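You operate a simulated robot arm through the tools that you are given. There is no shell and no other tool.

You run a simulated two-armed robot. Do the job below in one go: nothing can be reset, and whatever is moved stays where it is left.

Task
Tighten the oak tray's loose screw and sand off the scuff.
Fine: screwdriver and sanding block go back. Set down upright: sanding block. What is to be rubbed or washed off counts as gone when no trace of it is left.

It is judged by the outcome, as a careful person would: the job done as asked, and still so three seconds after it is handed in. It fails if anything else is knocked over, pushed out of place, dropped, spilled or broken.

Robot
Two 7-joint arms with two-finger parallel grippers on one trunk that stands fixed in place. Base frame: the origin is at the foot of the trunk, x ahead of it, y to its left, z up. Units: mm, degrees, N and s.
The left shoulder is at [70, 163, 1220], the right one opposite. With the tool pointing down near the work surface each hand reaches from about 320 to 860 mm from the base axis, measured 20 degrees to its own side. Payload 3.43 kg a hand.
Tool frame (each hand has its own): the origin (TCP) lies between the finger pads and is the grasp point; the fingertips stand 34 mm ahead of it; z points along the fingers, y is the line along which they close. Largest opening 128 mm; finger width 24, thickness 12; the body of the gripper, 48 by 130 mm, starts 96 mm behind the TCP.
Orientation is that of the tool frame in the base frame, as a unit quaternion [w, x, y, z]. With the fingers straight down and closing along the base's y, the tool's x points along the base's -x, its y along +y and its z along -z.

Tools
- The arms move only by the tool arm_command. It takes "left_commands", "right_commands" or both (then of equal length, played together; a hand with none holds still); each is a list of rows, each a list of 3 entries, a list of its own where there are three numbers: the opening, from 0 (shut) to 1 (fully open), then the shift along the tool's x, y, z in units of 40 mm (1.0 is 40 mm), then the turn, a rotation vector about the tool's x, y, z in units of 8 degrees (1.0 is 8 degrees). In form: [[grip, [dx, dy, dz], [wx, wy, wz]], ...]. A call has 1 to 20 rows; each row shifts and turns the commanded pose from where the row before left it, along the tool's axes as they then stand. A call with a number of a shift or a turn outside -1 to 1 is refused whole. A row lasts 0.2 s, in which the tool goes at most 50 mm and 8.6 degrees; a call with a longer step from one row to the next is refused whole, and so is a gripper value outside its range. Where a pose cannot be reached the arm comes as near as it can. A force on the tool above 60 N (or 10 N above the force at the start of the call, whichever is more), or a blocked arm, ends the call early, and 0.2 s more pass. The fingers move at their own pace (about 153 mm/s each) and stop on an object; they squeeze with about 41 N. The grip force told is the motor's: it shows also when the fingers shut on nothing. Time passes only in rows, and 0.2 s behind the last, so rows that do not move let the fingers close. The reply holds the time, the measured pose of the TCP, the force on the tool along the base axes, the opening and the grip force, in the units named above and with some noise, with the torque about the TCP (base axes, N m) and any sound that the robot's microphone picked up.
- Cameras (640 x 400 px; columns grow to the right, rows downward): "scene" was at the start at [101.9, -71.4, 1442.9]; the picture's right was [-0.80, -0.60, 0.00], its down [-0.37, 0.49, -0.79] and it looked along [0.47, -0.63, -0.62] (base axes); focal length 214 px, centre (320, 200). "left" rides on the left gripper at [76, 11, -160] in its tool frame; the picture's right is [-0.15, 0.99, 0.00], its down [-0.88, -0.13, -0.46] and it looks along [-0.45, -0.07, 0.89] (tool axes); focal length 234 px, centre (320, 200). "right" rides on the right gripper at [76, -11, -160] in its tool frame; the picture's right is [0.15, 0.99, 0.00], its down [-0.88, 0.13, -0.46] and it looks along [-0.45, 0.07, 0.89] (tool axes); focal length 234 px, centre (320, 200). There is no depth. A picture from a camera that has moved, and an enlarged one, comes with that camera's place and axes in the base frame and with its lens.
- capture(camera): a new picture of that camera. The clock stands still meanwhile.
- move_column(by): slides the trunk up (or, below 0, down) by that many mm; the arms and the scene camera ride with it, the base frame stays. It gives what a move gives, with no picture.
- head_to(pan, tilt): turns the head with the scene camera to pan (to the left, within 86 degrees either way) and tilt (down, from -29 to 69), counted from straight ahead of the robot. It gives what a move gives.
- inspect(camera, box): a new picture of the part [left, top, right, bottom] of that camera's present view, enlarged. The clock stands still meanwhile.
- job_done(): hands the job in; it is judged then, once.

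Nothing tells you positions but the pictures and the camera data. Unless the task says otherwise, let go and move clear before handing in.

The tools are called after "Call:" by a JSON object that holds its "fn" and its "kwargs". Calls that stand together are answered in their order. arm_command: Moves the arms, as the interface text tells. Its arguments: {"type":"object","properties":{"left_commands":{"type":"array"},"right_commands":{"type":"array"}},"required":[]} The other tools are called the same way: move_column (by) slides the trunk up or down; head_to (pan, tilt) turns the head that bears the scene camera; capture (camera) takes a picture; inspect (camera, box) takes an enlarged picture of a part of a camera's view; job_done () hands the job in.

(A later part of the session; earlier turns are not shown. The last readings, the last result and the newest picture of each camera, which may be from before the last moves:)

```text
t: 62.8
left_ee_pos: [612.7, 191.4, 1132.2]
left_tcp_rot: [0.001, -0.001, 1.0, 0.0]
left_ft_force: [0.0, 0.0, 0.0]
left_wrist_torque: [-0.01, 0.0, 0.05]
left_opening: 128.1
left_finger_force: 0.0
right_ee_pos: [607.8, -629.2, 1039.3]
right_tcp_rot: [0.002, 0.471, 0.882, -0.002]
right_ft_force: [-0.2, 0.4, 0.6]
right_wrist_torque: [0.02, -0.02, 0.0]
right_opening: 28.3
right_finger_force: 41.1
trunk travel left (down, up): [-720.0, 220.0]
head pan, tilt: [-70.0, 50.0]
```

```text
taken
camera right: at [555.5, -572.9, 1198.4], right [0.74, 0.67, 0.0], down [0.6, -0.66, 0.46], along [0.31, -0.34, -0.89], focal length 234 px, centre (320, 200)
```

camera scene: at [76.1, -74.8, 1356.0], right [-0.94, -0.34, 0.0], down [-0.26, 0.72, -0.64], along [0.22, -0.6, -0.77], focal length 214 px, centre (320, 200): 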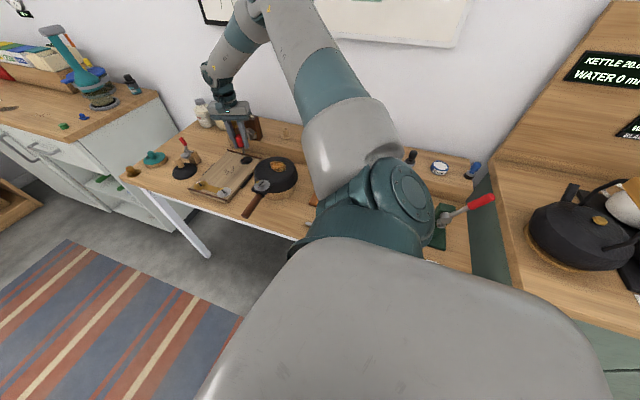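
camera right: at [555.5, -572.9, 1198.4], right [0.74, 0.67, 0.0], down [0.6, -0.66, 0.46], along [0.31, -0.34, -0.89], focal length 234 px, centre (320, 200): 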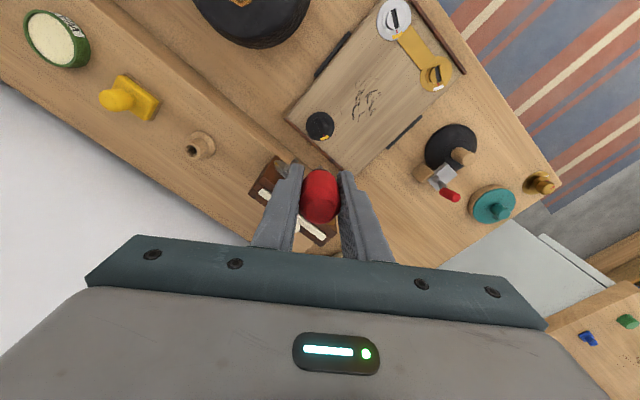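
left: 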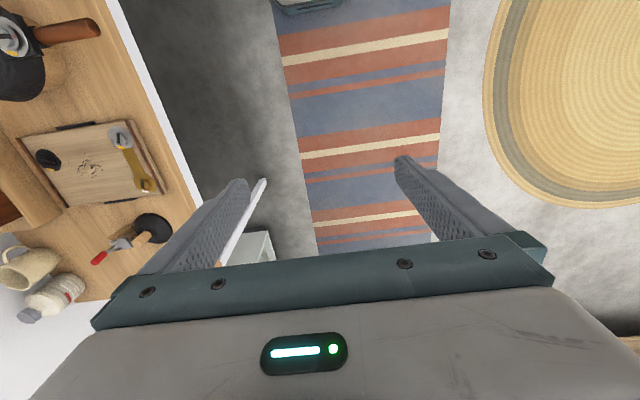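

Now I'll carry it over to the stand.

Call:
{"fn": "arm_command", "kwargs": {"right_commands": [[0, [-0.171, -0.756, 0], [0, 0, 0]], [0, [-0.171, -0.756, 0], [0, 0, 0]], [0, [-0.171, -0.756, 0], [0, 0, 0]], [0, [-0.171, -0.756, 0.3], [0, 0, 0]], [0, [-0.171, -0.756, 0.4], [0, 0, 0]], [0, [-0.171, -0.756, 0.5], [0, 0, 0]], [0, [0, 0, 0], [0, 0, 0]], [0, [0, 0, 0], [0, 0, 0]]]}}

Call:
{"fn": "inspect", "kwargs": {"camera": "right", "box": [295, 125, 345, 175]}}

Call:
{"fn": "inspect", "kwargs": {"camera": "scene", "box": [275, 115, 315, 165]}}

```text
t: 64.6
left_ee_pos: [612.6, 193.0, 1134.0]
left_tcp_rot: [0.0, 0.0, 1.0, 0.001]
left_ft_force: [-0.4, 0.2, 0.2]
left_wrist_torque: [0.0, 0.01, -0.01]
left_opening: 128.0
left_finger_force: 0.1
right_ee_pos: [478.5, -764.4, 990.1]
right_tcp_rot: [0.002, 0.472, 0.882, -0.001]
right_ft_force: [-0.4, 0.9, -0.4]
right_wrist_torque: [0.0, 0.01, 0.02]
right_opening: 28.5
right_finger_force: 41.1
trunk travel left (down, up): [-720.0, 220.0]
head pan, tilt: [-70.0, 50.0]
```

```text
8.00 times, centred on (320, 150) of right
camera zoom: at [426.8, -708.1, 1149.5], right [0.74, 0.67, 0.0], down [0.6, -0.66, 0.46], along [0.31, -0.34, -0.89], focal length 1873 px, centre (320, 600)
```

zoom: 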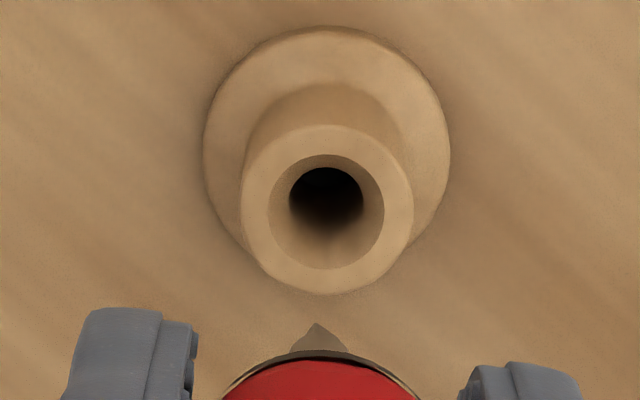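

```text
8.00 times, centred on (295, 140) of scene
camera zoom: at [76.3, -75.0, 1446.0], right [-0.94, -0.34, 0.0], down [-0.26, 0.72, -0.64], along [0.22, -0.6, -0.77], focal length 1716 px, centre (520, 680)
```

zoom: 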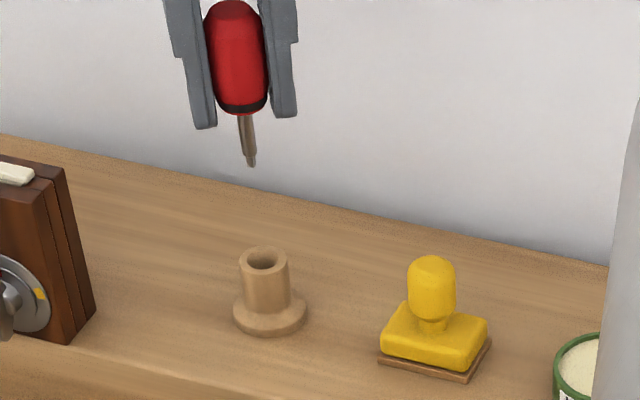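

The stand's hole is about 1.2 mm to the tool's +y side. I'll shift by that plus a small −x correction (from the recorded grasp pose), then take readings again.

Call:
{"fn": "arm_command", "kwargs": {"right_commands": [[0, [-0.018, 0.03, 0.3], [0, 0, 0]], [0, [0, 0, 0.3], [0, 0, 0]], [0, [0, 0, 0], [0, 0, 0]], [0, [0, 0, 0], [0, 0, 0]]]}}

Call:
{"fn": "inspect", "kwargs": {"camera": "right", "box": [295, 130, 345, 180]}}

Call:
{"fn": "inspect", "kwargs": {"camera": "scene", "box": [275, 125, 307, 165]}}

Call:
{"fn": "arm_command", "kwargs": {"right_commands": [[0, [0, 0, 0], [0, 0, 0]]]}}

Call:
{"fn": "arm_command", "kwargs": {"right_commands": [[0, [0, 0, 0], [0, 0, 0]]]}}

```text
t: 65.6
left_ee_pos: [612.3, 192.0, 1133.4]
left_tcp_rot: [0.0, 0.0, 1.0, 0.001]
left_ft_force: [0.4, 0.2, 0.2]
left_wrist_torque: [0.03, 0.01, 0.0]
left_opening: 128.0
left_finger_force: 0.2
right_ee_pos: [480.0, -763.9, 966.9]
right_tcp_rot: [0.001, 0.471, 0.882, -0.002]
right_ft_force: [-0.5, -0.2, -0.9]
right_wrist_torque: [0.02, -0.03, -0.02]
right_opening: 28.3
right_finger_force: 40.9
trunk travel left (down, up): [-720.0, 220.0]
head pan, tilt: [-70.0, 50.0]
```

```text
8.00 times, centred on (320, 155) of right
camera zoom: at [428.5, -707.2, 1126.2], right [0.74, 0.67, 0.0], down [0.6, -0.66, 0.46], along [0.31, -0.34, -0.89], focal length 1873 px, centre (320, 560)
```

zoom: 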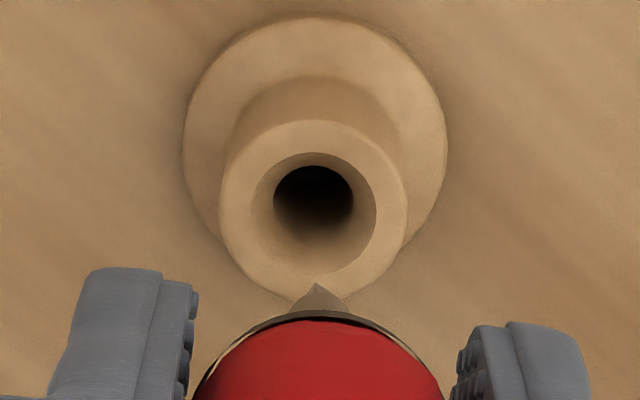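

```text
10.00 times, centred on (291, 145) of scene
camera zoom: at [76.6, -74.9, 1445.9], right [-0.94, -0.34, 0.0], down [-0.26, 0.72, -0.64], along [0.22, -0.6, -0.77], focal length 2145 px, centre (610, 750)
```

zoom: 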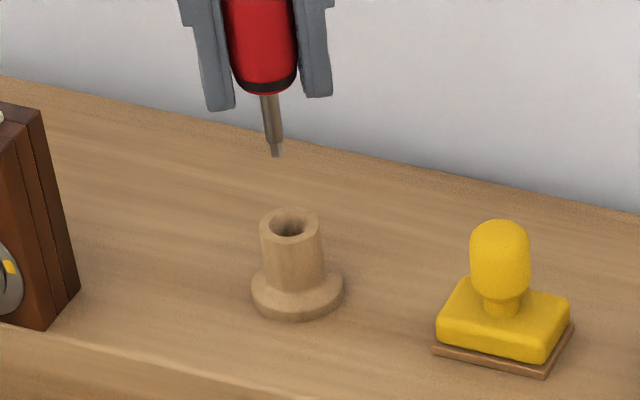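

```text
t: 66.0
left_ee_pos: [612.3, 191.2, 1133.7]
left_tcp_rot: [0.001, 0.0, 1.0, -0.001]
left_ft_force: [0.6, -0.6, -0.2]
left_wrist_torque: [-0.06, 0.02, 0.03]
left_opening: 128.2
left_finger_force: 0.0
right_ee_pos: [480.0, -763.3, 966.7]
right_tcp_rot: [0.001, 0.472, 0.882, -0.003]
right_ft_force: [-0.3, 0.8, -1.1]
right_wrist_torque: [0.0, 0.0, 0.0]
right_opening: 28.5
right_finger_force: 41.4
trunk travel left (down, up): [-720.0, 220.0]
head pan, tilt: [-70.0, 50.0]
```

```text
t: 66.4
left_ee_pos: [612.1, 192.2, 1133.2]
left_tcp_rot: [0.0, -0.001, 1.0, 0.0]
left_ft_force: [-0.5, -0.1, 0.4]
left_wrist_torque: [-0.01, 0.02, 0.02]
left_opening: 128.1
left_finger_force: 0.1
right_ee_pos: [480.9, -762.7, 966.9]
right_tcp_rot: [0.001, 0.471, 0.882, -0.001]
right_ft_force: [0.8, 0.3, -0.1]
right_wrist_torque: [0.04, 0.0, 0.0]
right_opening: 28.7
right_finger_force: 40.9
trunk travel left (down, up): [-720.0, 220.0]
head pan, tilt: [-70.0, 50.0]
```

The two views differ by a millimetre or so. I'll lower until the tip is just above the stand's mouth and compare directly.

Call:
{"fn": "arm_command", "kwargs": {"right_commands": [[0, [0, -0.02, 0.25], [0, 0, 0]], [0, [0, 0, 0.2], [0, 0, 0]], [0, [0, 0, 0], [0, 0, 0]], [0, [0, 0, 0], [0, 0, 0]]]}}

Call:
{"fn": "inspect", "kwargs": {"camera": "right", "box": [295, 130, 345, 180]}}

Call:
{"fn": "inspect", "kwargs": {"camera": "scene", "box": [282, 132, 302, 152]}}

```text
t: 67.4
left_ee_pos: [613.2, 192.1, 1132.8]
left_tcp_rot: [0.0, 0.0, 1.0, 0.0]
left_ft_force: [-0.4, -0.6, -0.5]
left_wrist_torque: [0.0, 0.01, -0.01]
left_opening: 127.9
left_finger_force: 0.1
right_ee_pos: [482.1, -764.1, 948.3]
right_tcp_rot: [0.001, 0.472, 0.882, -0.003]
right_ft_force: [-0.3, 0.1, -0.7]
right_wrist_torque: [-0.01, 0.0, -0.01]
right_opening: 28.3
right_finger_force: 40.7
trunk travel left (down, up): [-720.0, 220.0]
head pan, tilt: [-70.0, 50.0]
```

```text
8.00 times, centred on (320, 155) of right
camera zoom: at [429.2, -708.1, 1108.9], right [0.74, 0.67, 0.0], down [0.6, -0.66, 0.46], along [0.31, -0.34, -0.89], focal length 1873 px, centre (320, 560)
```

zoom: 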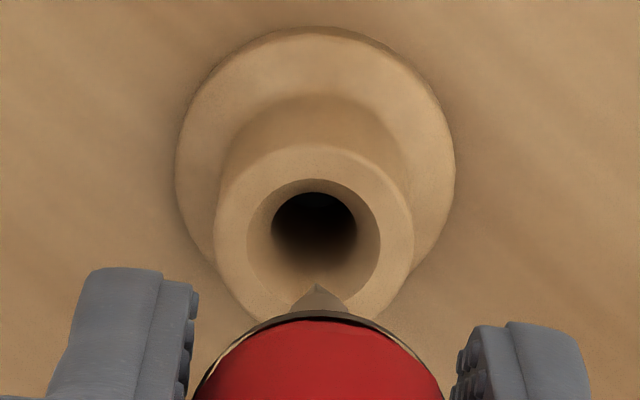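

```text
16.00 times, centred on (292, 142) of scene
camera zoom: at [76.6, -75.1, 1445.9], right [-0.94, -0.34, 0.0], down [-0.26, 0.72, -0.64], along [0.22, -0.6, -0.77], focal length 3432 px, centre (768, 1128)
```

zoom: 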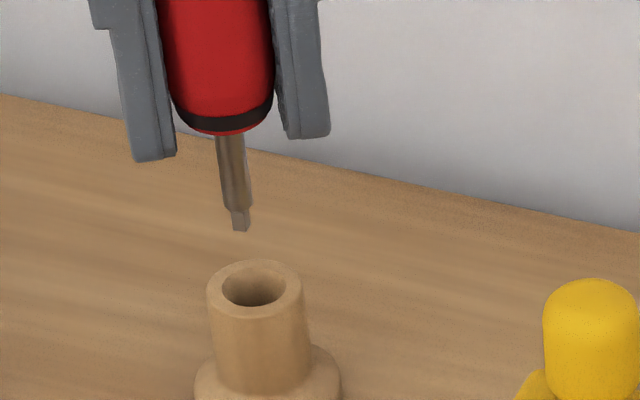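

Both the views and the readings say to shift about +1 mm in tool x and −1.4 mm in tool y. Correcting and re-checking.

Call:
{"fn": "arm_command", "kwargs": {"right_commands": [[0, [0.025, -0.035, 0], [0, 0, 0]], [0, [0, 0, 0], [0, 0, 0]], [0, [0, 0, 0], [0, 0, 0]]]}}

Call:
{"fn": "inspect", "kwargs": {"camera": "right", "box": [295, 130, 345, 180]}}

Call:
{"fn": "inspect", "kwargs": {"camera": "scene", "box": [282, 132, 302, 152]}}

Call:
{"fn": "arm_command", "kwargs": {"right_commands": [[0, [0, 0, 0], [0, 0, 0]]]}}

```text
t: 68.2
left_ee_pos: [612.2, 190.8, 1132.6]
left_tcp_rot: [0.0, -0.001, 1.0, 0.0]
left_ft_force: [0.3, -0.5, -0.1]
left_wrist_torque: [0.02, 0.02, 0.0]
left_opening: 127.9
left_finger_force: 0.0
right_ee_pos: [479.4, -764.5, 949.3]
right_tcp_rot: [0.001, 0.472, 0.882, -0.002]
right_ft_force: [0.1, -0.4, 0.3]
right_wrist_torque: [-0.04, 0.04, -0.02]
right_opening: 28.5
right_finger_force: 40.9
trunk travel left (down, up): [-720.0, 220.0]
head pan, tilt: [-70.0, 50.0]
```

```text
8.00 times, centred on (320, 155) of right
camera zoom: at [426.4, -708.2, 1108.9], right [0.74, 0.67, 0.0], down [0.6, -0.66, 0.46], along [0.31, -0.34, -0.89], focal length 1873 px, centre (320, 560)
```

zoom: 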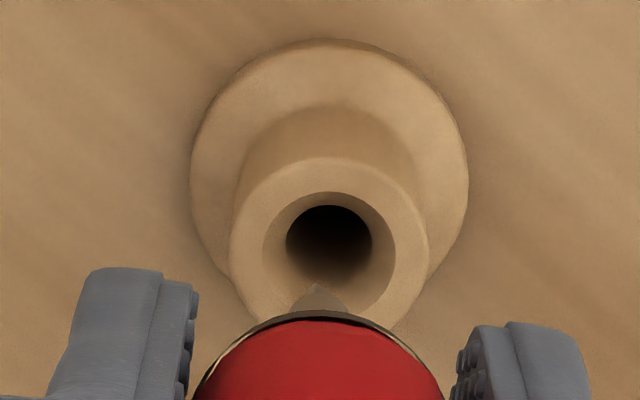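

```text
16.00 times, centred on (292, 142) of scene
camera zoom: at [76.5, -74.9, 1446.0], right [-0.94, -0.34, 0.0], down [-0.26, 0.72, -0.64], along [0.22, -0.6, -0.77], focal length 3432 px, centre (768, 1128)
```

zoom: 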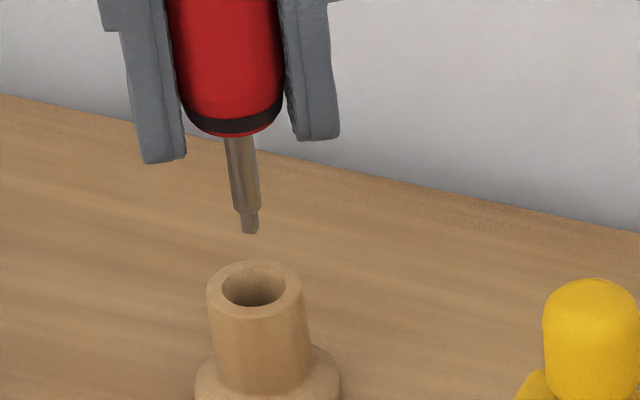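

```text
t: 68.6
left_ee_pos: [613.1, 192.6, 1132.8]
left_tcp_rot: [0.0, -0.001, 1.0, 0.0]
left_ft_force: [0.7, 0.3, 0.4]
left_wrist_torque: [-0.01, 0.0, 0.02]
left_opening: 128.4
left_finger_force: 0.0
right_ee_pos: [478.3, -765.7, 949.5]
right_tcp_rot: [0.001, 0.472, 0.882, -0.002]
right_ft_force: [-0.4, -0.3, 0.0]
right_wrist_torque: [0.02, 0.02, 0.0]
right_opening: 28.1
right_finger_force: 40.7
trunk travel left (down, up): [-720.0, 220.0]
head pan, tilt: [-70.0, 50.0]
```

That overshot slightly; the hole is now about 1.3 mm the other way. I'll make a smaller correction.

Call:
{"fn": "arm_command", "kwargs": {"right_commands": [[0, [0, 0.022, 0], [0, 0, 0]], [0, [0, 0, 0], [0, 0, 0]], [0, [0, 0, 0], [0, 0, 0]]]}}

Call:
{"fn": "inspect", "kwargs": {"camera": "right", "box": [295, 130, 345, 180]}}

Call:
{"fn": "inspect", "kwargs": {"camera": "scene", "box": [282, 132, 302, 152]}}

```text
t: 69.4
left_ee_pos: [612.6, 193.1, 1133.2]
left_tcp_rot: [0.0, -0.001, 1.0, 0.0]
left_ft_force: [0.3, -0.1, -0.7]
left_wrist_torque: [0.02, -0.04, 0.0]
left_opening: 128.0
left_finger_force: 0.0
right_ee_pos: [480.5, -763.1, 949.9]
right_tcp_rot: [0.001, 0.472, 0.882, -0.002]
right_ft_force: [-0.1, 0.1, -0.2]
right_wrist_torque: [0.02, -0.01, -0.01]
right_opening: 28.2
right_finger_force: 40.3
trunk travel left (down, up): [-720.0, 220.0]
head pan, tilt: [-70.0, 50.0]
```

```text
8.00 times, centred on (320, 155) of right
camera zoom: at [427.4, -707.4, 1109.1], right [0.74, 0.67, 0.0], down [0.6, -0.66, 0.46], along [0.31, -0.34, -0.89], focal length 1873 px, centre (320, 560)
```

zoom: 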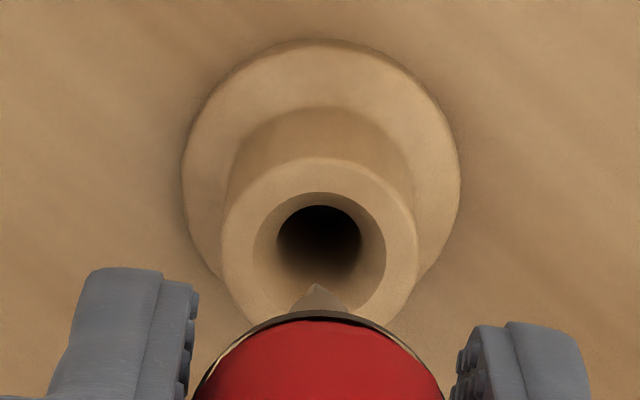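

```text
16.00 times, centred on (292, 142) of scene
camera zoom: at [76.4, -75.0, 1446.0], right [-0.94, -0.34, 0.0], down [-0.26, 0.72, -0.64], along [0.22, -0.6, -0.77], focal length 3432 px, centre (768, 1128)
```

zoom: 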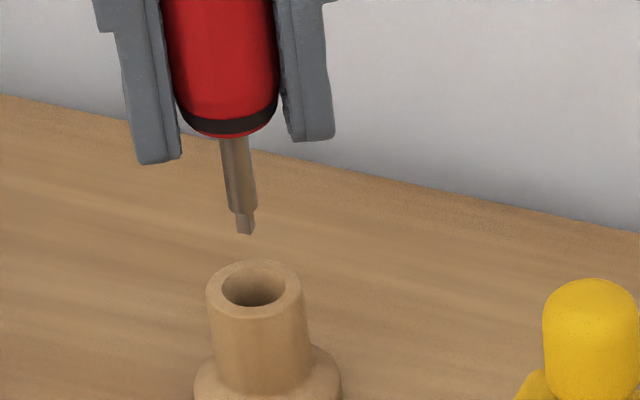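

Well aligned in that direction. To check the perpendicular direction, I'll yaw the hand about 48° and compare the tip and hole again.

Call:
{"fn": "arm_command", "kwargs": {"right_commands": [[0, [0, 0, 0], [0, 0, 1]], [0, [0, 0, 0], [0, 0, 1]], [0, [0, 0, 0], [0, 0, 1]], [0, [0, 0, 0], [0, 0, 1]], [0, [0, 0, 0], [0, 0, 1]], [0, [0, 0, 0], [0, 0, 1]], [0, [0, 0, 0], [0, 0, 1]], [0, [0, 0, 0], [0, 0, 0]], [0, [0, 0, 0], [0, 0, 0]]]}}

Call:
{"fn": "inspect", "kwargs": {"camera": "right", "box": [295, 130, 345, 180]}}

Call:
{"fn": "inspect", "kwargs": {"camera": "scene", "box": [282, 132, 302, 152]}}

```text
t: 71.4
left_ee_pos: [611.8, 191.5, 1133.4]
left_tcp_rot: [0.0, -0.001, 1.0, 0.0]
left_ft_force: [-1.2, 0.0, 0.0]
left_wrist_torque: [-0.01, -0.01, -0.02]
left_opening: 128.0
left_finger_force: 0.0
right_ee_pos: [480.0, -762.9, 949.9]
right_tcp_rot: [0.002, 0.831, 0.557, -0.001]
right_ft_force: [0.1, 0.5, -1.2]
right_wrist_torque: [-0.01, 0.01, 0.02]
right_opening: 28.1
right_finger_force: 41.2
trunk travel left (down, up): [-720.0, 220.0]
head pan, tilt: [-70.0, 50.0]
```

```text
8.00 times, centred on (320, 155) of right
camera zoom: at [497.9, -689.9, 1109.2], right [0.97, -0.24, 0.0], down [-0.21, -0.86, 0.46], along [-0.11, -0.45, -0.89], focal length 1873 px, centre (320, 560)
```

zoom: 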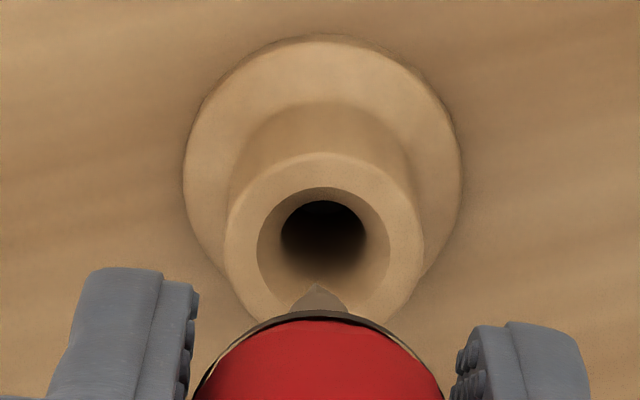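

```text
16.00 times, centred on (292, 142) of scene
camera zoom: at [76.5, -74.9, 1446.0], right [-0.94, -0.34, 0.0], down [-0.26, 0.72, -0.64], along [0.22, -0.6, -0.77], focal length 3432 px, centre (768, 1128)
```

zoom: 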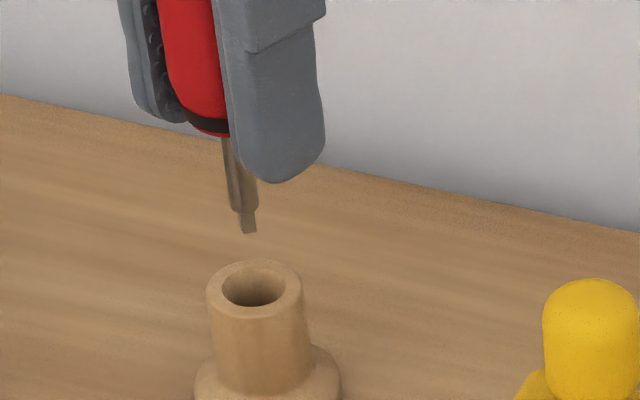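

The offset is only about 0.8 mm and the hole has roughly ±2 mm of clearance. I'll apply that correction and start lowering into the stand.

Call:
{"fn": "arm_command", "kwargs": {"right_commands": [[0, [0, 0.02, 0], [0, 0, 0]], [0, [0, 0, 0.2], [0, 0, 0]], [0, [0, 0, 0.2], [0, 0, 0]], [0, [0, 0, 0.15], [0, 0, 0]], [0, [0, 0, 0], [0, 0, 0]]]}}

Call:
{"fn": "inspect", "kwargs": {"camera": "right", "box": [295, 135, 345, 185]}}

Call:
{"fn": "inspect", "kwargs": {"camera": "scene", "box": [282, 132, 302, 152]}}

```text
t: 72.6
left_ee_pos: [611.0, 192.4, 1133.2]
left_tcp_rot: [0.0, -0.001, 1.0, -0.001]
left_ft_force: [0.0, -0.2, -0.2]
left_wrist_torque: [0.03, -0.01, -0.01]
left_opening: 128.0
left_finger_force: 0.0
right_ee_pos: [480.4, -763.0, 926.7]
right_tcp_rot: [0.001, 0.831, 0.557, -0.002]
right_ft_force: [0.0, -0.1, -0.8]
right_wrist_torque: [-0.01, 0.01, 0.01]
right_opening: 28.7
right_finger_force: 41.2
trunk travel left (down, up): [-720.0, 220.0]
head pan, tilt: [-70.0, 50.0]
```

```text
8.00 times, centred on (320, 160) of right
camera zoom: at [497.8, -689.7, 1086.7], right [0.97, -0.24, 0.0], down [-0.21, -0.86, 0.46], along [-0.11, -0.45, -0.89], focal length 1873 px, centre (320, 520)
```

zoom: 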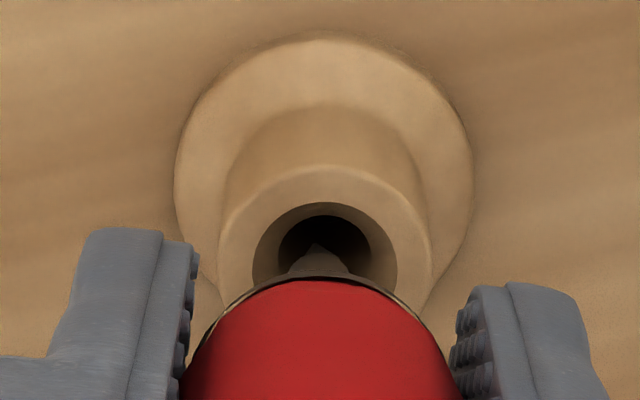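

```text
16.00 times, centred on (292, 142) of scene
camera zoom: at [76.5, -74.9, 1446.0], right [-0.94, -0.34, 0.0], down [-0.26, 0.72, -0.64], along [0.22, -0.6, -0.77], focal length 3432 px, centre (768, 1128)
```

zoom: 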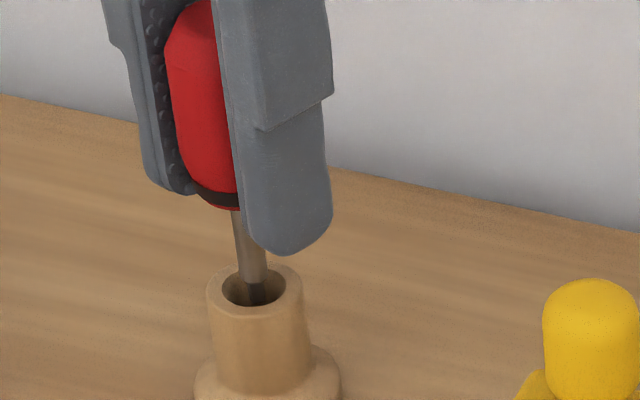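

The tip is inside the mouth. A small lateral trim, then I'll lower it the rest of the way gently.

Call:
{"fn": "arm_command", "kwargs": {"right_commands": [[0, [0, 0.02, 0.1], [0, 0, 0]], [0, [0, 0, 0.15], [0, 0, 0]], [0, [0, 0, 0.15], [0, 0, 0]], [0, [0, 0, 0.15], [0, 0, 0]], [0, [0, 0, 0.1], [0, 0, 0]], [0, [0, 0, 0], [0, 0, 0]]]}}

Call:
{"fn": "inspect", "kwargs": {"camera": "scene", "box": [277, 125, 307, 155]}}

Call:
{"fn": "inspect", "kwargs": {"camera": "right", "box": [280, 130, 360, 230]}}

```text
t: 74.0
left_ee_pos: [611.5, 192.2, 1133.4]
left_tcp_rot: [0.0, 0.0, 1.0, 0.0]
left_ft_force: [0.2, -0.5, -0.5]
left_wrist_torque: [0.0, 0.01, -0.01]
left_opening: 127.9
left_finger_force: 0.1
right_ee_pos: [481.2, -763.6, 902.4]
right_tcp_rot: [0.001, 0.831, 0.557, -0.001]
right_ft_force: [-0.5, 0.3, -0.9]
right_wrist_torque: [-0.04, 0.01, 0.02]
right_opening: 28.4
right_finger_force: 40.6
trunk travel left (down, up): [-720.0, 220.0]
head pan, tilt: [-70.0, 50.0]
```

```text
13.33 times, centred on (292, 140) of scene
camera zoom: at [76.4, -74.9, 1446.0], right [-0.94, -0.34, 0.0], down [-0.26, 0.72, -0.64], along [0.22, -0.6, -0.77], focal length 2860 px, centre (693, 1000)
```

zoom: 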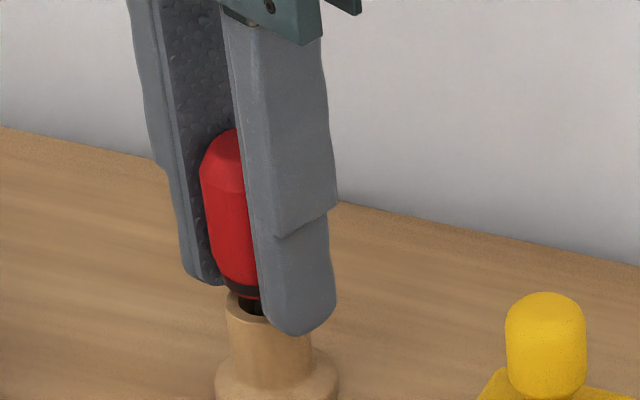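

```text
4.00 times, centred on (320, 180) of right
camera zoom: at [498.8, -690.6, 1061.3], right [0.97, -0.24, 0.0], down [-0.21, -0.86, 0.46], along [-0.11, -0.45, -0.89], focal length 937 px, centre (320, 280)
```

zoom: 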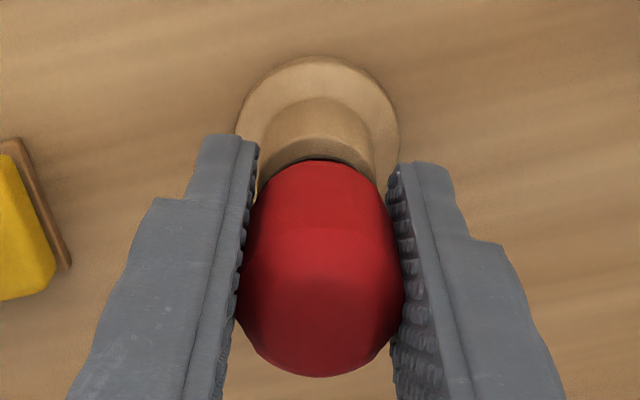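

About 6 mm to go. I'll lower in small steps until it rests.

Call:
{"fn": "arm_command", "kwargs": {"right_commands": [[0, [0, 0, 0.05], [0, 0, 0]], [0, [0, 0, 0.05], [0, 0, 0]], [0, [0, 0, 0.04], [0, 0, 0]], [0, [0, 0, 0], [0, 0, 0]]]}}

Call:
{"fn": "inspect", "kwargs": {"camera": "scene", "box": [277, 125, 307, 155]}}

```text
t: 75.0
left_ee_pos: [611.9, 191.8, 1133.5]
left_tcp_rot: [0.0, -0.001, 1.0, 0.0]
left_ft_force: [-0.2, -0.9, 0.5]
left_wrist_torque: [0.0, 0.02, 0.02]
left_opening: 128.3
left_finger_force: 0.0
right_ee_pos: [480.8, -765.0, 895.8]
right_tcp_rot: [0.002, 0.83, 0.557, -0.002]
right_ft_force: [-3.7, 0.7, -0.3]
right_wrist_torque: [0.01, 0.1, 0.01]
right_opening: 28.3
right_finger_force: 41.1
trunk travel left (down, up): [-720.0, 220.0]
head pan, tilt: [-70.0, 50.0]
```

```text
13.33 times, centred on (292, 140) of scene
camera zoom: at [76.0, -74.7, 1446.0], right [-0.94, -0.34, 0.0], down [-0.26, 0.72, -0.64], along [0.22, -0.6, -0.77], focal length 2860 px, centre (693, 1000)
```

zoom: 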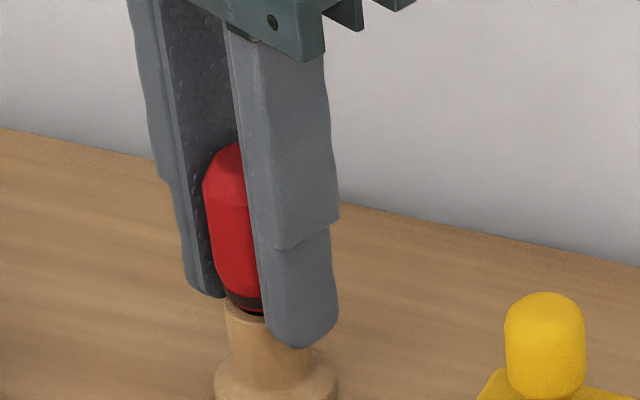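

Slight side contact. I'll trim it and continue down in 1 mm steps until it takes the weight.

Call:
{"fn": "arm_command", "kwargs": {"right_commands": [[0, [0, -0.012, 0.025], [0, 0, 0]], [0, [0, 0, 0.025], [0, 0, 0]], [0, [0, 0, 0], [0, 0, 0]]]}}

Call:
{"fn": "inspect", "kwargs": {"camera": "scene", "box": [277, 125, 307, 155]}}

Call:
{"fn": "inspect", "kwargs": {"camera": "right", "box": [280, 130, 360, 230]}}

```text
t: 75.8
left_ee_pos: [611.9, 192.4, 1134.3]
left_tcp_rot: [0.001, -0.001, 1.0, 0.0]
left_ft_force: [0.1, -0.2, -0.1]
left_wrist_torque: [-0.02, 0.01, -0.03]
left_opening: 128.0
left_finger_force: 0.1
right_ee_pos: [480.6, -764.2, 896.2]
right_tcp_rot: [0.001, 0.831, 0.557, -0.001]
right_ft_force: [0.0, -0.1, -0.3]
right_wrist_torque: [0.02, 0.02, 0.01]
right_opening: 28.1
right_finger_force: 40.9
trunk travel left (down, up): [-720.0, 220.0]
head pan, tilt: [-70.0, 50.0]
```

```text
13.33 times, centred on (292, 140) of scene
camera zoom: at [76.6, -75.0, 1445.9], right [-0.94, -0.34, 0.0], down [-0.26, 0.72, -0.64], along [0.22, -0.6, -0.77], focal length 2860 px, centre (693, 1000)
```

zoom: 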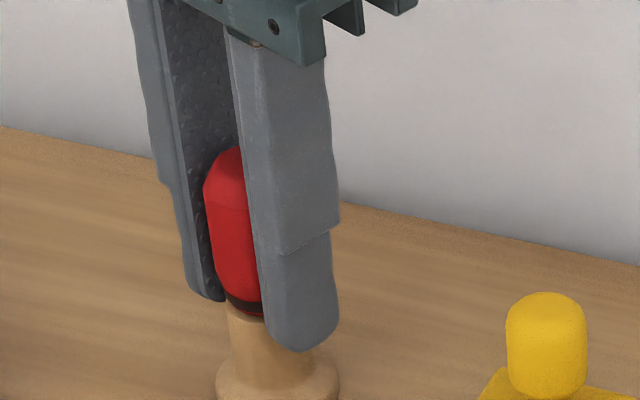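

```text
4.00 times, centred on (320, 180) of right
camera zoom: at [498.8, -690.8, 1054.5], right [0.97, -0.24, 0.0], down [-0.21, -0.86, 0.46], along [-0.11, -0.45, -0.89], focal length 937 px, centre (320, 280)
```

zoom: 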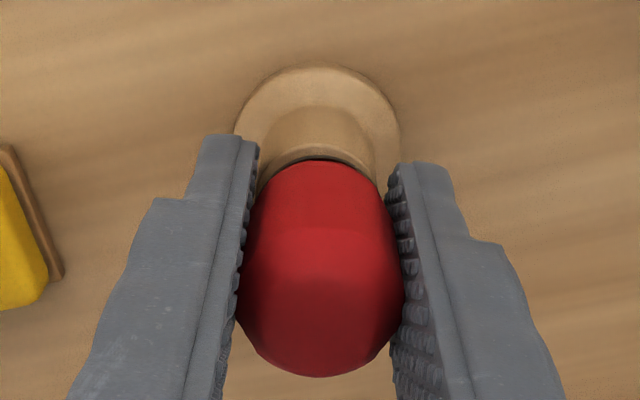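

Call:
{"fn": "arm_command", "kwargs": {"right_commands": [[0, [0, 0, 0.025], [0, 0, 0]], [0, [0, 0, 0.025], [0, 0, 0]], [0, [0, 0, 0], [0, 0, 0]]]}}

Call:
{"fn": "inspect", "kwargs": {"camera": "scene", "box": [277, 125, 307, 155]}}

```text
t: 76.6
left_ee_pos: [612.8, 191.7, 1132.9]
left_tcp_rot: [0.0, 0.0, 1.0, 0.0]
left_ft_force: [-0.2, -0.4, -0.2]
left_wrist_torque: [-0.02, -0.01, -0.02]
left_opening: 128.1
left_finger_force: 0.1
right_ee_pos: [480.7, -763.8, 894.6]
right_tcp_rot: [0.004, 0.831, 0.557, -0.001]
right_ft_force: [3.1, -12.2, 17.2]
right_wrist_torque: [-0.16, -0.06, -0.03]
right_opening: 28.3
right_finger_force: 40.8
trunk travel left (down, up): [-720.0, 220.0]
head pan, tilt: [-70.0, 50.0]
```

```text
13.33 times, centred on (292, 140) of scene
camera zoom: at [75.1, -74.1, 1446.3], right [-0.94, -0.34, 0.0], down [-0.26, 0.72, -0.64], along [0.22, -0.6, -0.77], focal length 2860 px, centre (693, 1000)
```

zoom: 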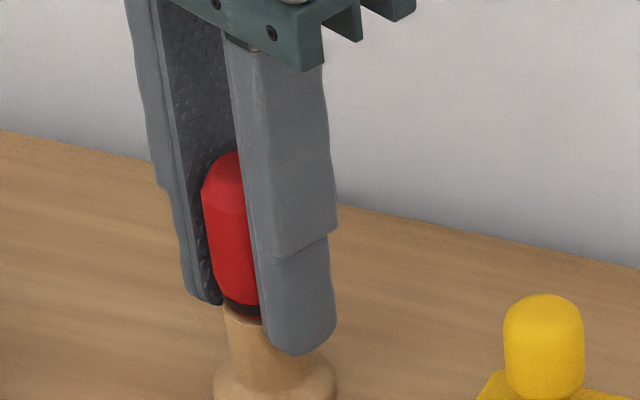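

It is seated, with 17 N of upward reaction. I'll back off about 1 mm to relieve the load, then open just enough to release.

Call:
{"fn": "arm_command", "kwargs": {"right_commands": [[0, [0, 0, -0.035], [0, 0, 0]], [0, [0, 0, 0], [0, 0, 0]]]}}

Call:
{"fn": "arm_command", "kwargs": {"right_commands": [[0.35, [0, 0, 0], [0, 0, 0]], [0.5, [0, 0, 0], [0, 0, 0]], [0.5, [0, 0, 0], [0, 0, 0]]]}}

Call:
{"fn": "inspect", "kwargs": {"camera": "scene", "box": [270, 120, 315, 160]}}

Call:
{"fn": "capture", "kwargs": {"camera": "right"}}

```text
t: 77.2
left_ee_pos: [612.3, 193.7, 1132.8]
left_tcp_rot: [0.0, -0.001, 1.0, 0.0]
left_ft_force: [0.4, 1.2, 0.3]
left_wrist_torque: [0.02, 0.01, -0.01]
left_opening: 127.9
left_finger_force: 0.0
right_ee_pos: [481.4, -763.2, 894.6]
right_tcp_rot: [0.003, 0.83, 0.558, 0.0]
right_ft_force: [4.9, -10.4, 14.8]
right_wrist_torque: [-0.17, -0.17, -0.07]
right_opening: 27.9
right_finger_force: 41.2
trunk travel left (down, up): [-720.0, 220.0]
head pan, tilt: [-70.0, 50.0]
```

```text
t: 78.0
left_ee_pos: [612.4, 191.6, 1132.9]
left_tcp_rot: [0.0, -0.001, 1.0, -0.001]
left_ft_force: [-0.1, -0.5, -0.6]
left_wrist_torque: [0.02, -0.01, 0.02]
left_opening: 127.6
left_finger_force: 0.1
right_ee_pos: [479.5, -764.6, 894.0]
right_tcp_rot: [0.0, 0.83, 0.558, -0.002]
right_ft_force: [0.4, 0.4, 0.1]
right_wrist_torque: [0.0, 0.01, 0.0]
right_opening: 64.0
right_finger_force: 0.0
trunk travel left (down, up): [-720.0, 220.0]
head pan, tilt: [-70.0, 50.0]
```

```text
10.00 times, centred on (292, 140) of scene
camera zoom: at [76.5, -75.0, 1445.9], right [-0.94, -0.34, 0.0], down [-0.26, 0.72, -0.64], along [0.22, -0.6, -0.77], focal length 2145 px, centre (595, 800)
```

zoom: 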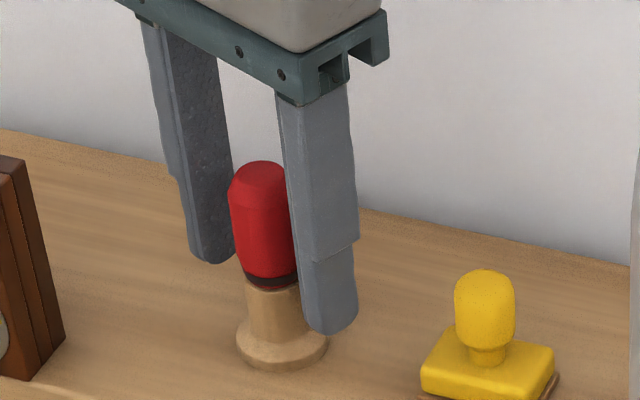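

```text
taken
camera right: at [498.2, -690.4, 1052.8], right [0.97, -0.24, 0.0], down [-0.21, -0.86, 0.46], along [-0.11, -0.45, -0.89], focal length 234 px, centre (320, 200)
```

right: 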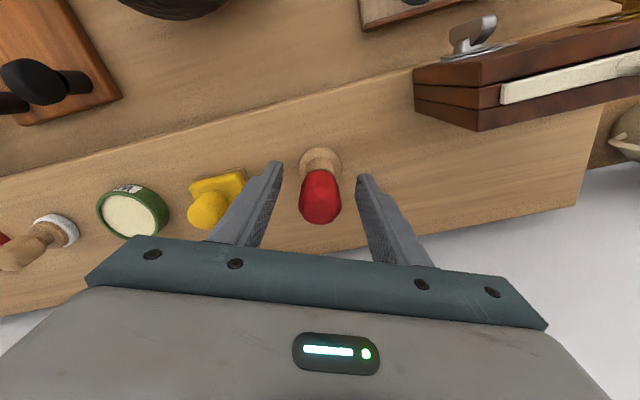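

The screwdriver stands back in its stand. I'll rise clear and go look at the yellow sanding block.

Call:
{"fn": "arm_command", "kwargs": {"right_commands": [[0.5, [0, 0, -0.4], [0, 0, 0]], [0.5, [0, 0, -0.8], [0, 0, 0]], [0.5, [0, 0, -0.8], [0, 0, 0]], [0.5, [0, 0, -0.8], [0, 0, 0]], [0.5, [0, 0, 0], [0, 0, -1]], [0.5, [0, 0, 0], [0, 0, -1]], [0.5, [0, 0, 0], [0, 0, -1]], [0.5, [0, 0, 0], [0, 0, -1]]]}}

Call:
{"fn": "capture", "kwargs": {"camera": "right"}}

Call:
{"fn": "inspect", "kwargs": {"camera": "scene", "box": [270, 115, 350, 175]}}

```text
t: 79.8
left_ee_pos: [612.9, 192.9, 1133.6]
left_tcp_rot: [0.0, -0.001, 1.0, 0.0]
left_ft_force: [-0.1, -0.1, -0.2]
left_wrist_torque: [0.02, 0.0, 0.03]
left_opening: 128.1
left_finger_force: 0.1
right_ee_pos: [480.2, -765.0, 1004.2]
right_tcp_rot: [0.001, 0.644, 0.765, -0.001]
right_ft_force: [-1.2, 0.1, 0.5]
right_wrist_torque: [0.01, 0.0, -0.03]
right_opening: 63.8
right_finger_force: 0.0
trunk travel left (down, up): [-720.0, 220.0]
head pan, tilt: [-70.0, 50.0]
```

```text
taken
camera right: at [455.8, -692.3, 1164.9], right [0.95, 0.31, 0.0], down [0.28, -0.84, 0.46], along [0.14, -0.44, -0.89], focal length 234 px, centre (320, 200)
```

right: 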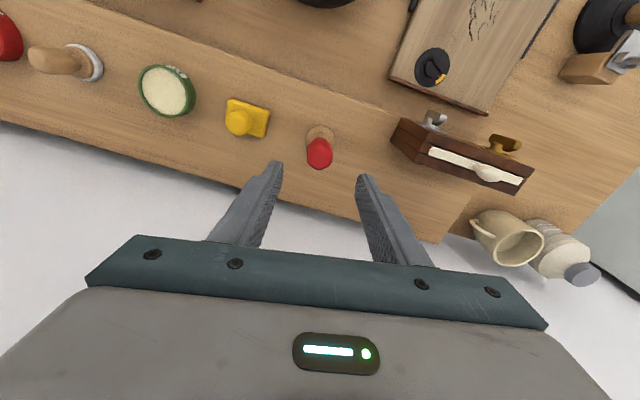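

```text
6.67 times, centred on (310, 145) of scene
camera zoom: at [76.6, -75.2, 1445.9], right [-0.94, -0.34, 0.0], down [-0.26, 0.72, -0.64], along [0.22, -0.6, -0.77], focal length 1430 px, centre (387, 567)
```

zoom: 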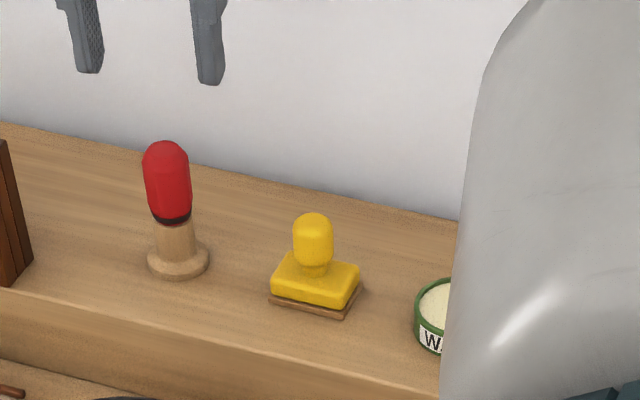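

The screwdriver stands upright in its stand as at the start. Now a closer look at the sanding block.

Call:
{"fn": "inspect", "kwargs": {"camera": "right", "box": [215, 85, 285, 155]}}

Call:
{"fn": "inspect", "kwargs": {"camera": "scene", "box": [295, 140, 325, 170]}}

```text
5.71 times, centred on (250, 120) of right
camera zoom: at [455.8, -692.3, 1164.9], right [0.95, 0.31, 0.0], down [0.28, -0.84, 0.46], along [0.14, -0.44, -0.89], focal length 1338 px, centre (720, 657)
```

zoom: 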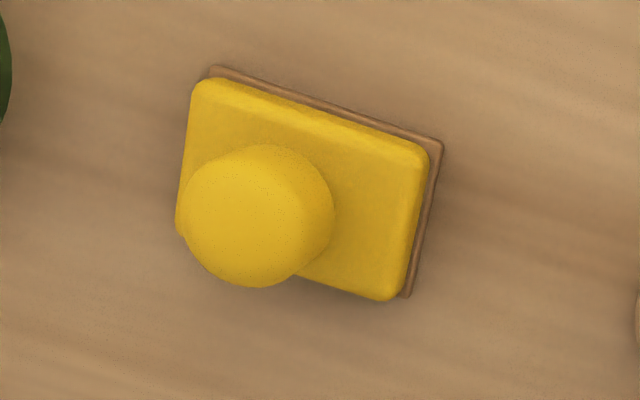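

```text
13.33 times, centred on (310, 155) of scene
camera zoom: at [76.6, -75.2, 1445.9], right [-0.94, -0.34, 0.0], down [-0.26, 0.72, -0.64], along [0.22, -0.6, -0.77], focal length 2860 px, centre (453, 800)
```

zoom: 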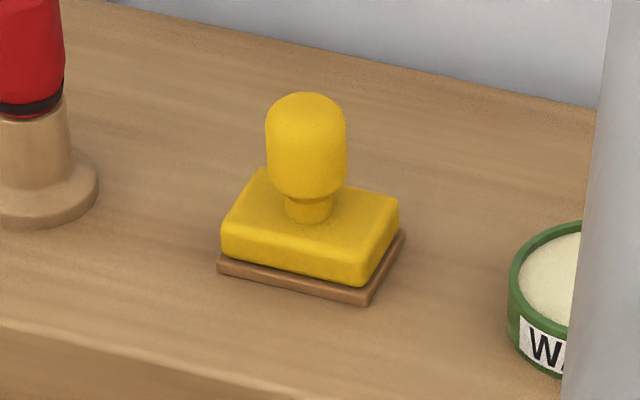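

The block's base is about 54×38 mm, centred at [379, −766], with a knob about 26 mm across spanning z≈850–881. I'll go above it with the fingers set to close along x.

Call:
{"fn": "arm_command", "kwargs": {"right_commands": [[0.42, [0, 0, 0], [0, 0, 0.6125]], [0.42, [0, 0, 0], [0, 0, 0.6125]], [0.42, [0, -0.84, 0], [0, 0, 0]], [0.42, [0, -0.84, 0], [0, 0, 0]], [0.42, [-0.02, -0.84, 0.4], [0, 0, 0]], [0.42, [0, 0, 0.5], [0, 0, 0]], [0.42, [0, 0, 0], [0, 0, 0]]]}}

Call:
{"fn": "capture", "kwargs": {"camera": "right"}}

Call:
{"fn": "inspect", "kwargs": {"camera": "scene", "box": [280, 110, 350, 180]}}

```text
t: 81.4
left_ee_pos: [613.4, 192.4, 1133.7]
left_tcp_rot: [0.001, -0.001, 1.0, 0.0]
left_ft_force: [0.0, -1.2, 0.3]
left_wrist_torque: [-0.01, -0.02, 0.01]
left_opening: 128.0
left_finger_force: 0.1
right_ee_pos: [381.2, -764.5, 968.5]
right_tcp_rot: [0.001, 0.708, 0.707, -0.001]
right_ft_force: [-0.3, 0.1, 0.1]
right_wrist_torque: [-0.01, 0.0, 0.0]
right_opening: 54.0
right_finger_force: 0.0
trunk travel left (down, up): [-720.0, 220.0]
head pan, tilt: [-70.0, 50.0]
```

```text
taken
camera right: at [368.5, -690.1, 1128.4], right [0.99, 0.14, 0.0], down [0.13, -0.88, 0.46], along [0.07, -0.45, -0.89], focal length 234 px, centre (320, 200)
```

right: 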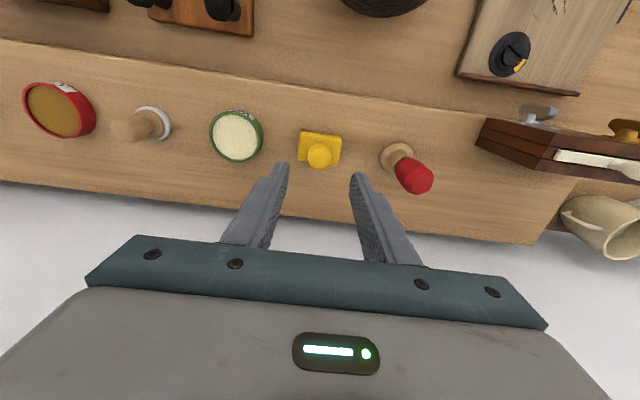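

```text
5.71 times, centred on (315, 145) of scene
camera zoom: at [76.3, -74.5, 1446.0], right [-0.94, -0.34, 0.0], down [-0.26, 0.72, -0.64], along [0.22, -0.6, -0.77], focal length 1226 px, centre (349, 514)
```

zoom: 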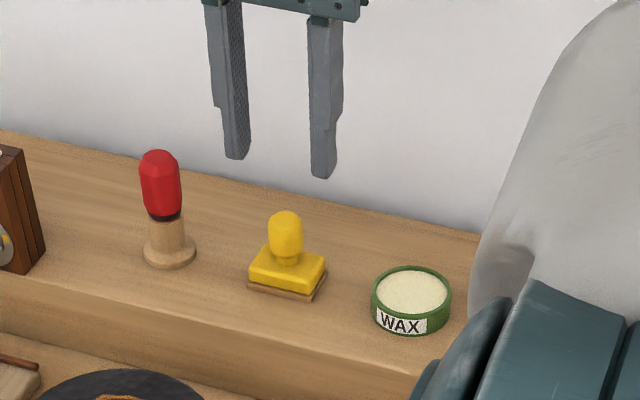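

The knob is centred between the fingers. I'll check with a zoom, then descend.

Call:
{"fn": "inspect", "kwargs": {"camera": "right", "box": [285, 120, 355, 190]}}

Call:
{"fn": "arm_command", "kwargs": {"right_commands": [[0.42, [-0.02, -0.02, 0.6], [0, 0, 0]], [0.42, [0, 0, 0.6], [0, 0, 0]], [0.42, [0, 0, 0], [0, 0, 0]]]}}

Call:
{"fn": "inspect", "kwargs": {"camera": "right", "box": [270, 130, 370, 230]}}

Call:
{"fn": "inspect", "kwargs": {"camera": "scene", "box": [295, 130, 335, 170]}}

```text
5.71 times, centred on (320, 155) of right
camera zoom: at [368.5, -690.1, 1128.4], right [0.99, 0.14, 0.0], down [0.13, -0.88, 0.46], along [0.07, -0.45, -0.89], focal length 1338 px, centre (320, 457)
```

zoom: 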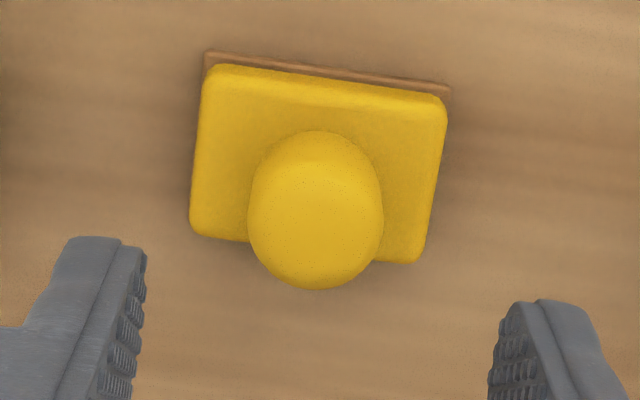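

```text
t: 82.2
left_ee_pos: [612.8, 193.2, 1134.3]
left_tcp_rot: [-0.001, -0.001, 1.0, 0.0]
left_ft_force: [0.8, 0.5, 0.1]
left_wrist_torque: [0.0, 0.0, -0.01]
left_opening: 127.9
left_finger_force: 0.0
right_ee_pos: [379.9, -763.7, 922.3]
right_tcp_rot: [0.003, 0.708, 0.706, -0.002]
right_ft_force: [-0.8, 0.1, 0.2]
right_wrist_torque: [0.01, 0.02, 0.0]
right_opening: 53.7
right_finger_force: 0.0
trunk travel left (down, up): [-720.0, 220.0]
head pan, tilt: [-70.0, 50.0]
```

```text
4.00 times, centred on (320, 180) of right
camera zoom: at [367.9, -689.2, 1081.8], right [0.99, 0.14, 0.0], down [0.13, -0.88, 0.46], along [0.07, -0.46, -0.89], focal length 937 px, centre (320, 280)
```

zoom: 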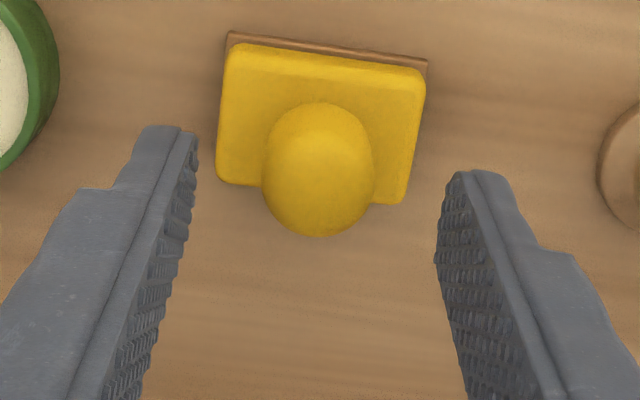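

```text
10.00 times, centred on (315, 150) of scene
camera zoom: at [76.1, -74.3, 1446.0], right [-0.94, -0.34, 0.0], down [-0.26, 0.72, -0.64], along [0.22, -0.6, -0.77], focal length 2145 px, centre (370, 700)
```

zoom: 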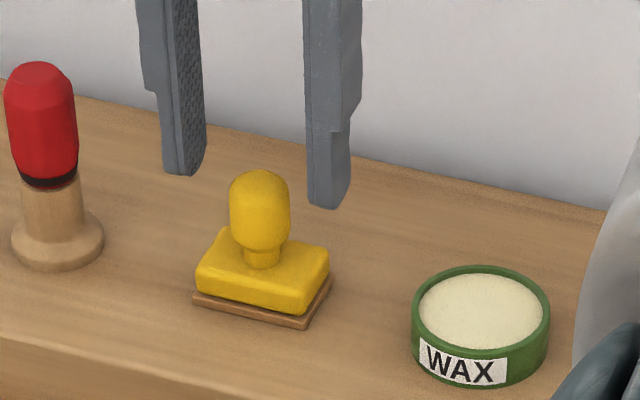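

Descending so the fingertips stop just above the block's body, around the knob.

Call:
{"fn": "arm_command", "kwargs": {"right_commands": [[0.42, [0, 0, 0.35], [0, 0, 0]], [0.42, [0, 0, 0.35], [0, 0, 0]], [0.42, [0, 0, 0.2], [0, 0, 0]], [0.42, [0, 0, 0], [0, 0, 0]]]}}

Call:
{"fn": "inspect", "kwargs": {"camera": "right", "box": [270, 130, 370, 230]}}

Call:
{"fn": "inspect", "kwargs": {"camera": "scene", "box": [295, 130, 335, 170]}}

```text
t: 83.2
left_ee_pos: [612.1, 192.5, 1133.1]
left_tcp_rot: [0.0, -0.001, 1.0, 0.0]
left_ft_force: [0.0, 0.7, 0.3]
left_wrist_torque: [0.0, -0.02, 0.0]
left_opening: 128.3
left_finger_force: 0.1
right_ee_pos: [377.7, -764.5, 885.8]
right_tcp_rot: [0.002, 0.707, 0.707, -0.002]
right_ft_force: [0.1, -0.5, 0.3]
right_wrist_torque: [0.01, 0.03, 0.02]
right_opening: 53.8
right_finger_force: 0.1
trunk travel left (down, up): [-720.0, 220.0]
head pan, tilt: [-70.0, 50.0]
```

```text
4.00 times, centred on (320, 180) of right
camera zoom: at [366.3, -690.3, 1044.9], right [0.99, 0.14, 0.0], down [0.13, -0.88, 0.46], along [0.07, -0.46, -0.89], focal length 937 px, centre (320, 280)
```

zoom: 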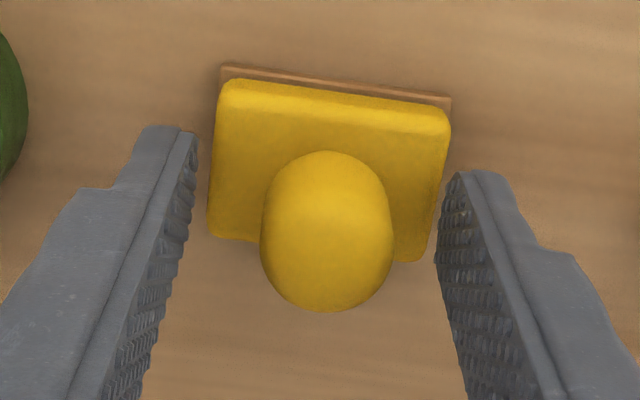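

```text
10.00 times, centred on (315, 150) of scene
camera zoom: at [76.3, -74.7, 1446.0], right [-0.94, -0.34, 0.0], down [-0.26, 0.72, -0.64], along [0.22, -0.6, -0.77], focal length 2145 px, centre (370, 700)
```

zoom: 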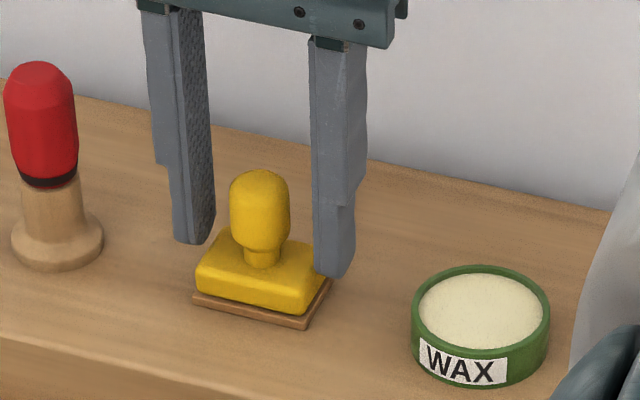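

Nearly centred; a 1.4 mm trim, then I'll close on the knob.

Call:
{"fn": "arm_command", "kwargs": {"right_commands": [[0.42, [0, 0.035, 0.03], [0, 0, 0]], [0.42, [0, 0, 0], [0, 0, 0]], [0, [0, 0, 0], [0, 0, 0]], [0, [0, 0, 0], [0, 0, 0]], [0, [0, 0, 0], [0, 0, 0]]]}}

Call:
{"fn": "inspect", "kwargs": {"camera": "right", "box": [270, 130, 370, 230]}}

Call:
{"fn": "inspect", "kwargs": {"camera": "scene", "box": [295, 130, 335, 170]}}

```text
t: 84.4
left_ee_pos: [611.8, 190.6, 1132.7]
left_tcp_rot: [0.0, -0.001, 1.0, 0.0]
left_ft_force: [-0.3, 0.1, -0.5]
left_wrist_torque: [0.01, 0.0, -0.01]
left_opening: 128.3
left_finger_force: 0.0
right_ee_pos: [379.4, -764.4, 882.8]
right_tcp_rot: [0.002, 0.708, 0.706, -0.001]
right_ft_force: [-1.1, 0.8, -0.4]
right_wrist_torque: [-0.05, 0.05, 0.0]
right_opening: 24.7
right_finger_force: 40.9
trunk travel left (down, up): [-720.0, 220.0]
head pan, tilt: [-70.0, 50.0]
```

```text
4.00 times, centred on (320, 180) of right
camera zoom: at [367.6, -690.1, 1043.5], right [0.99, 0.14, 0.0], down [0.13, -0.88, 0.46], along [0.07, -0.45, -0.89], focal length 937 px, centre (320, 280)
```

zoom: 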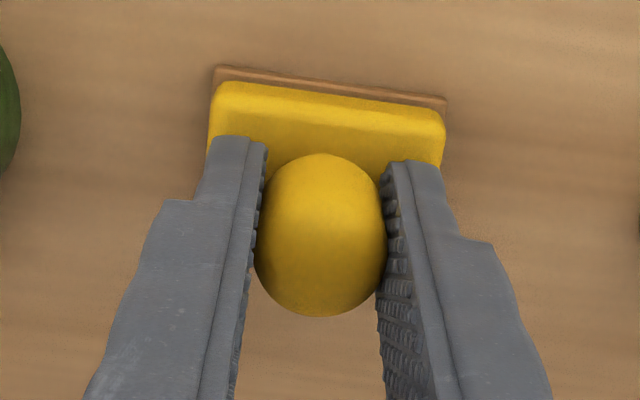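

```text
10.00 times, centred on (315, 150) of scene
camera zoom: at [76.3, -74.8, 1446.0], right [-0.94, -0.34, 0.0], down [-0.26, 0.72, -0.64], along [0.22, -0.6, -0.77], focal length 2145 px, centre (370, 700)
```

zoom: 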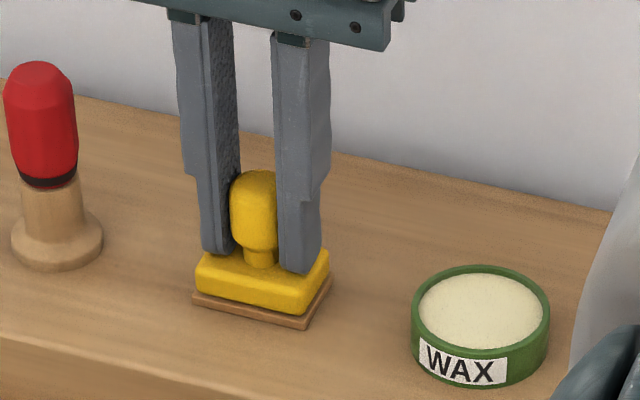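

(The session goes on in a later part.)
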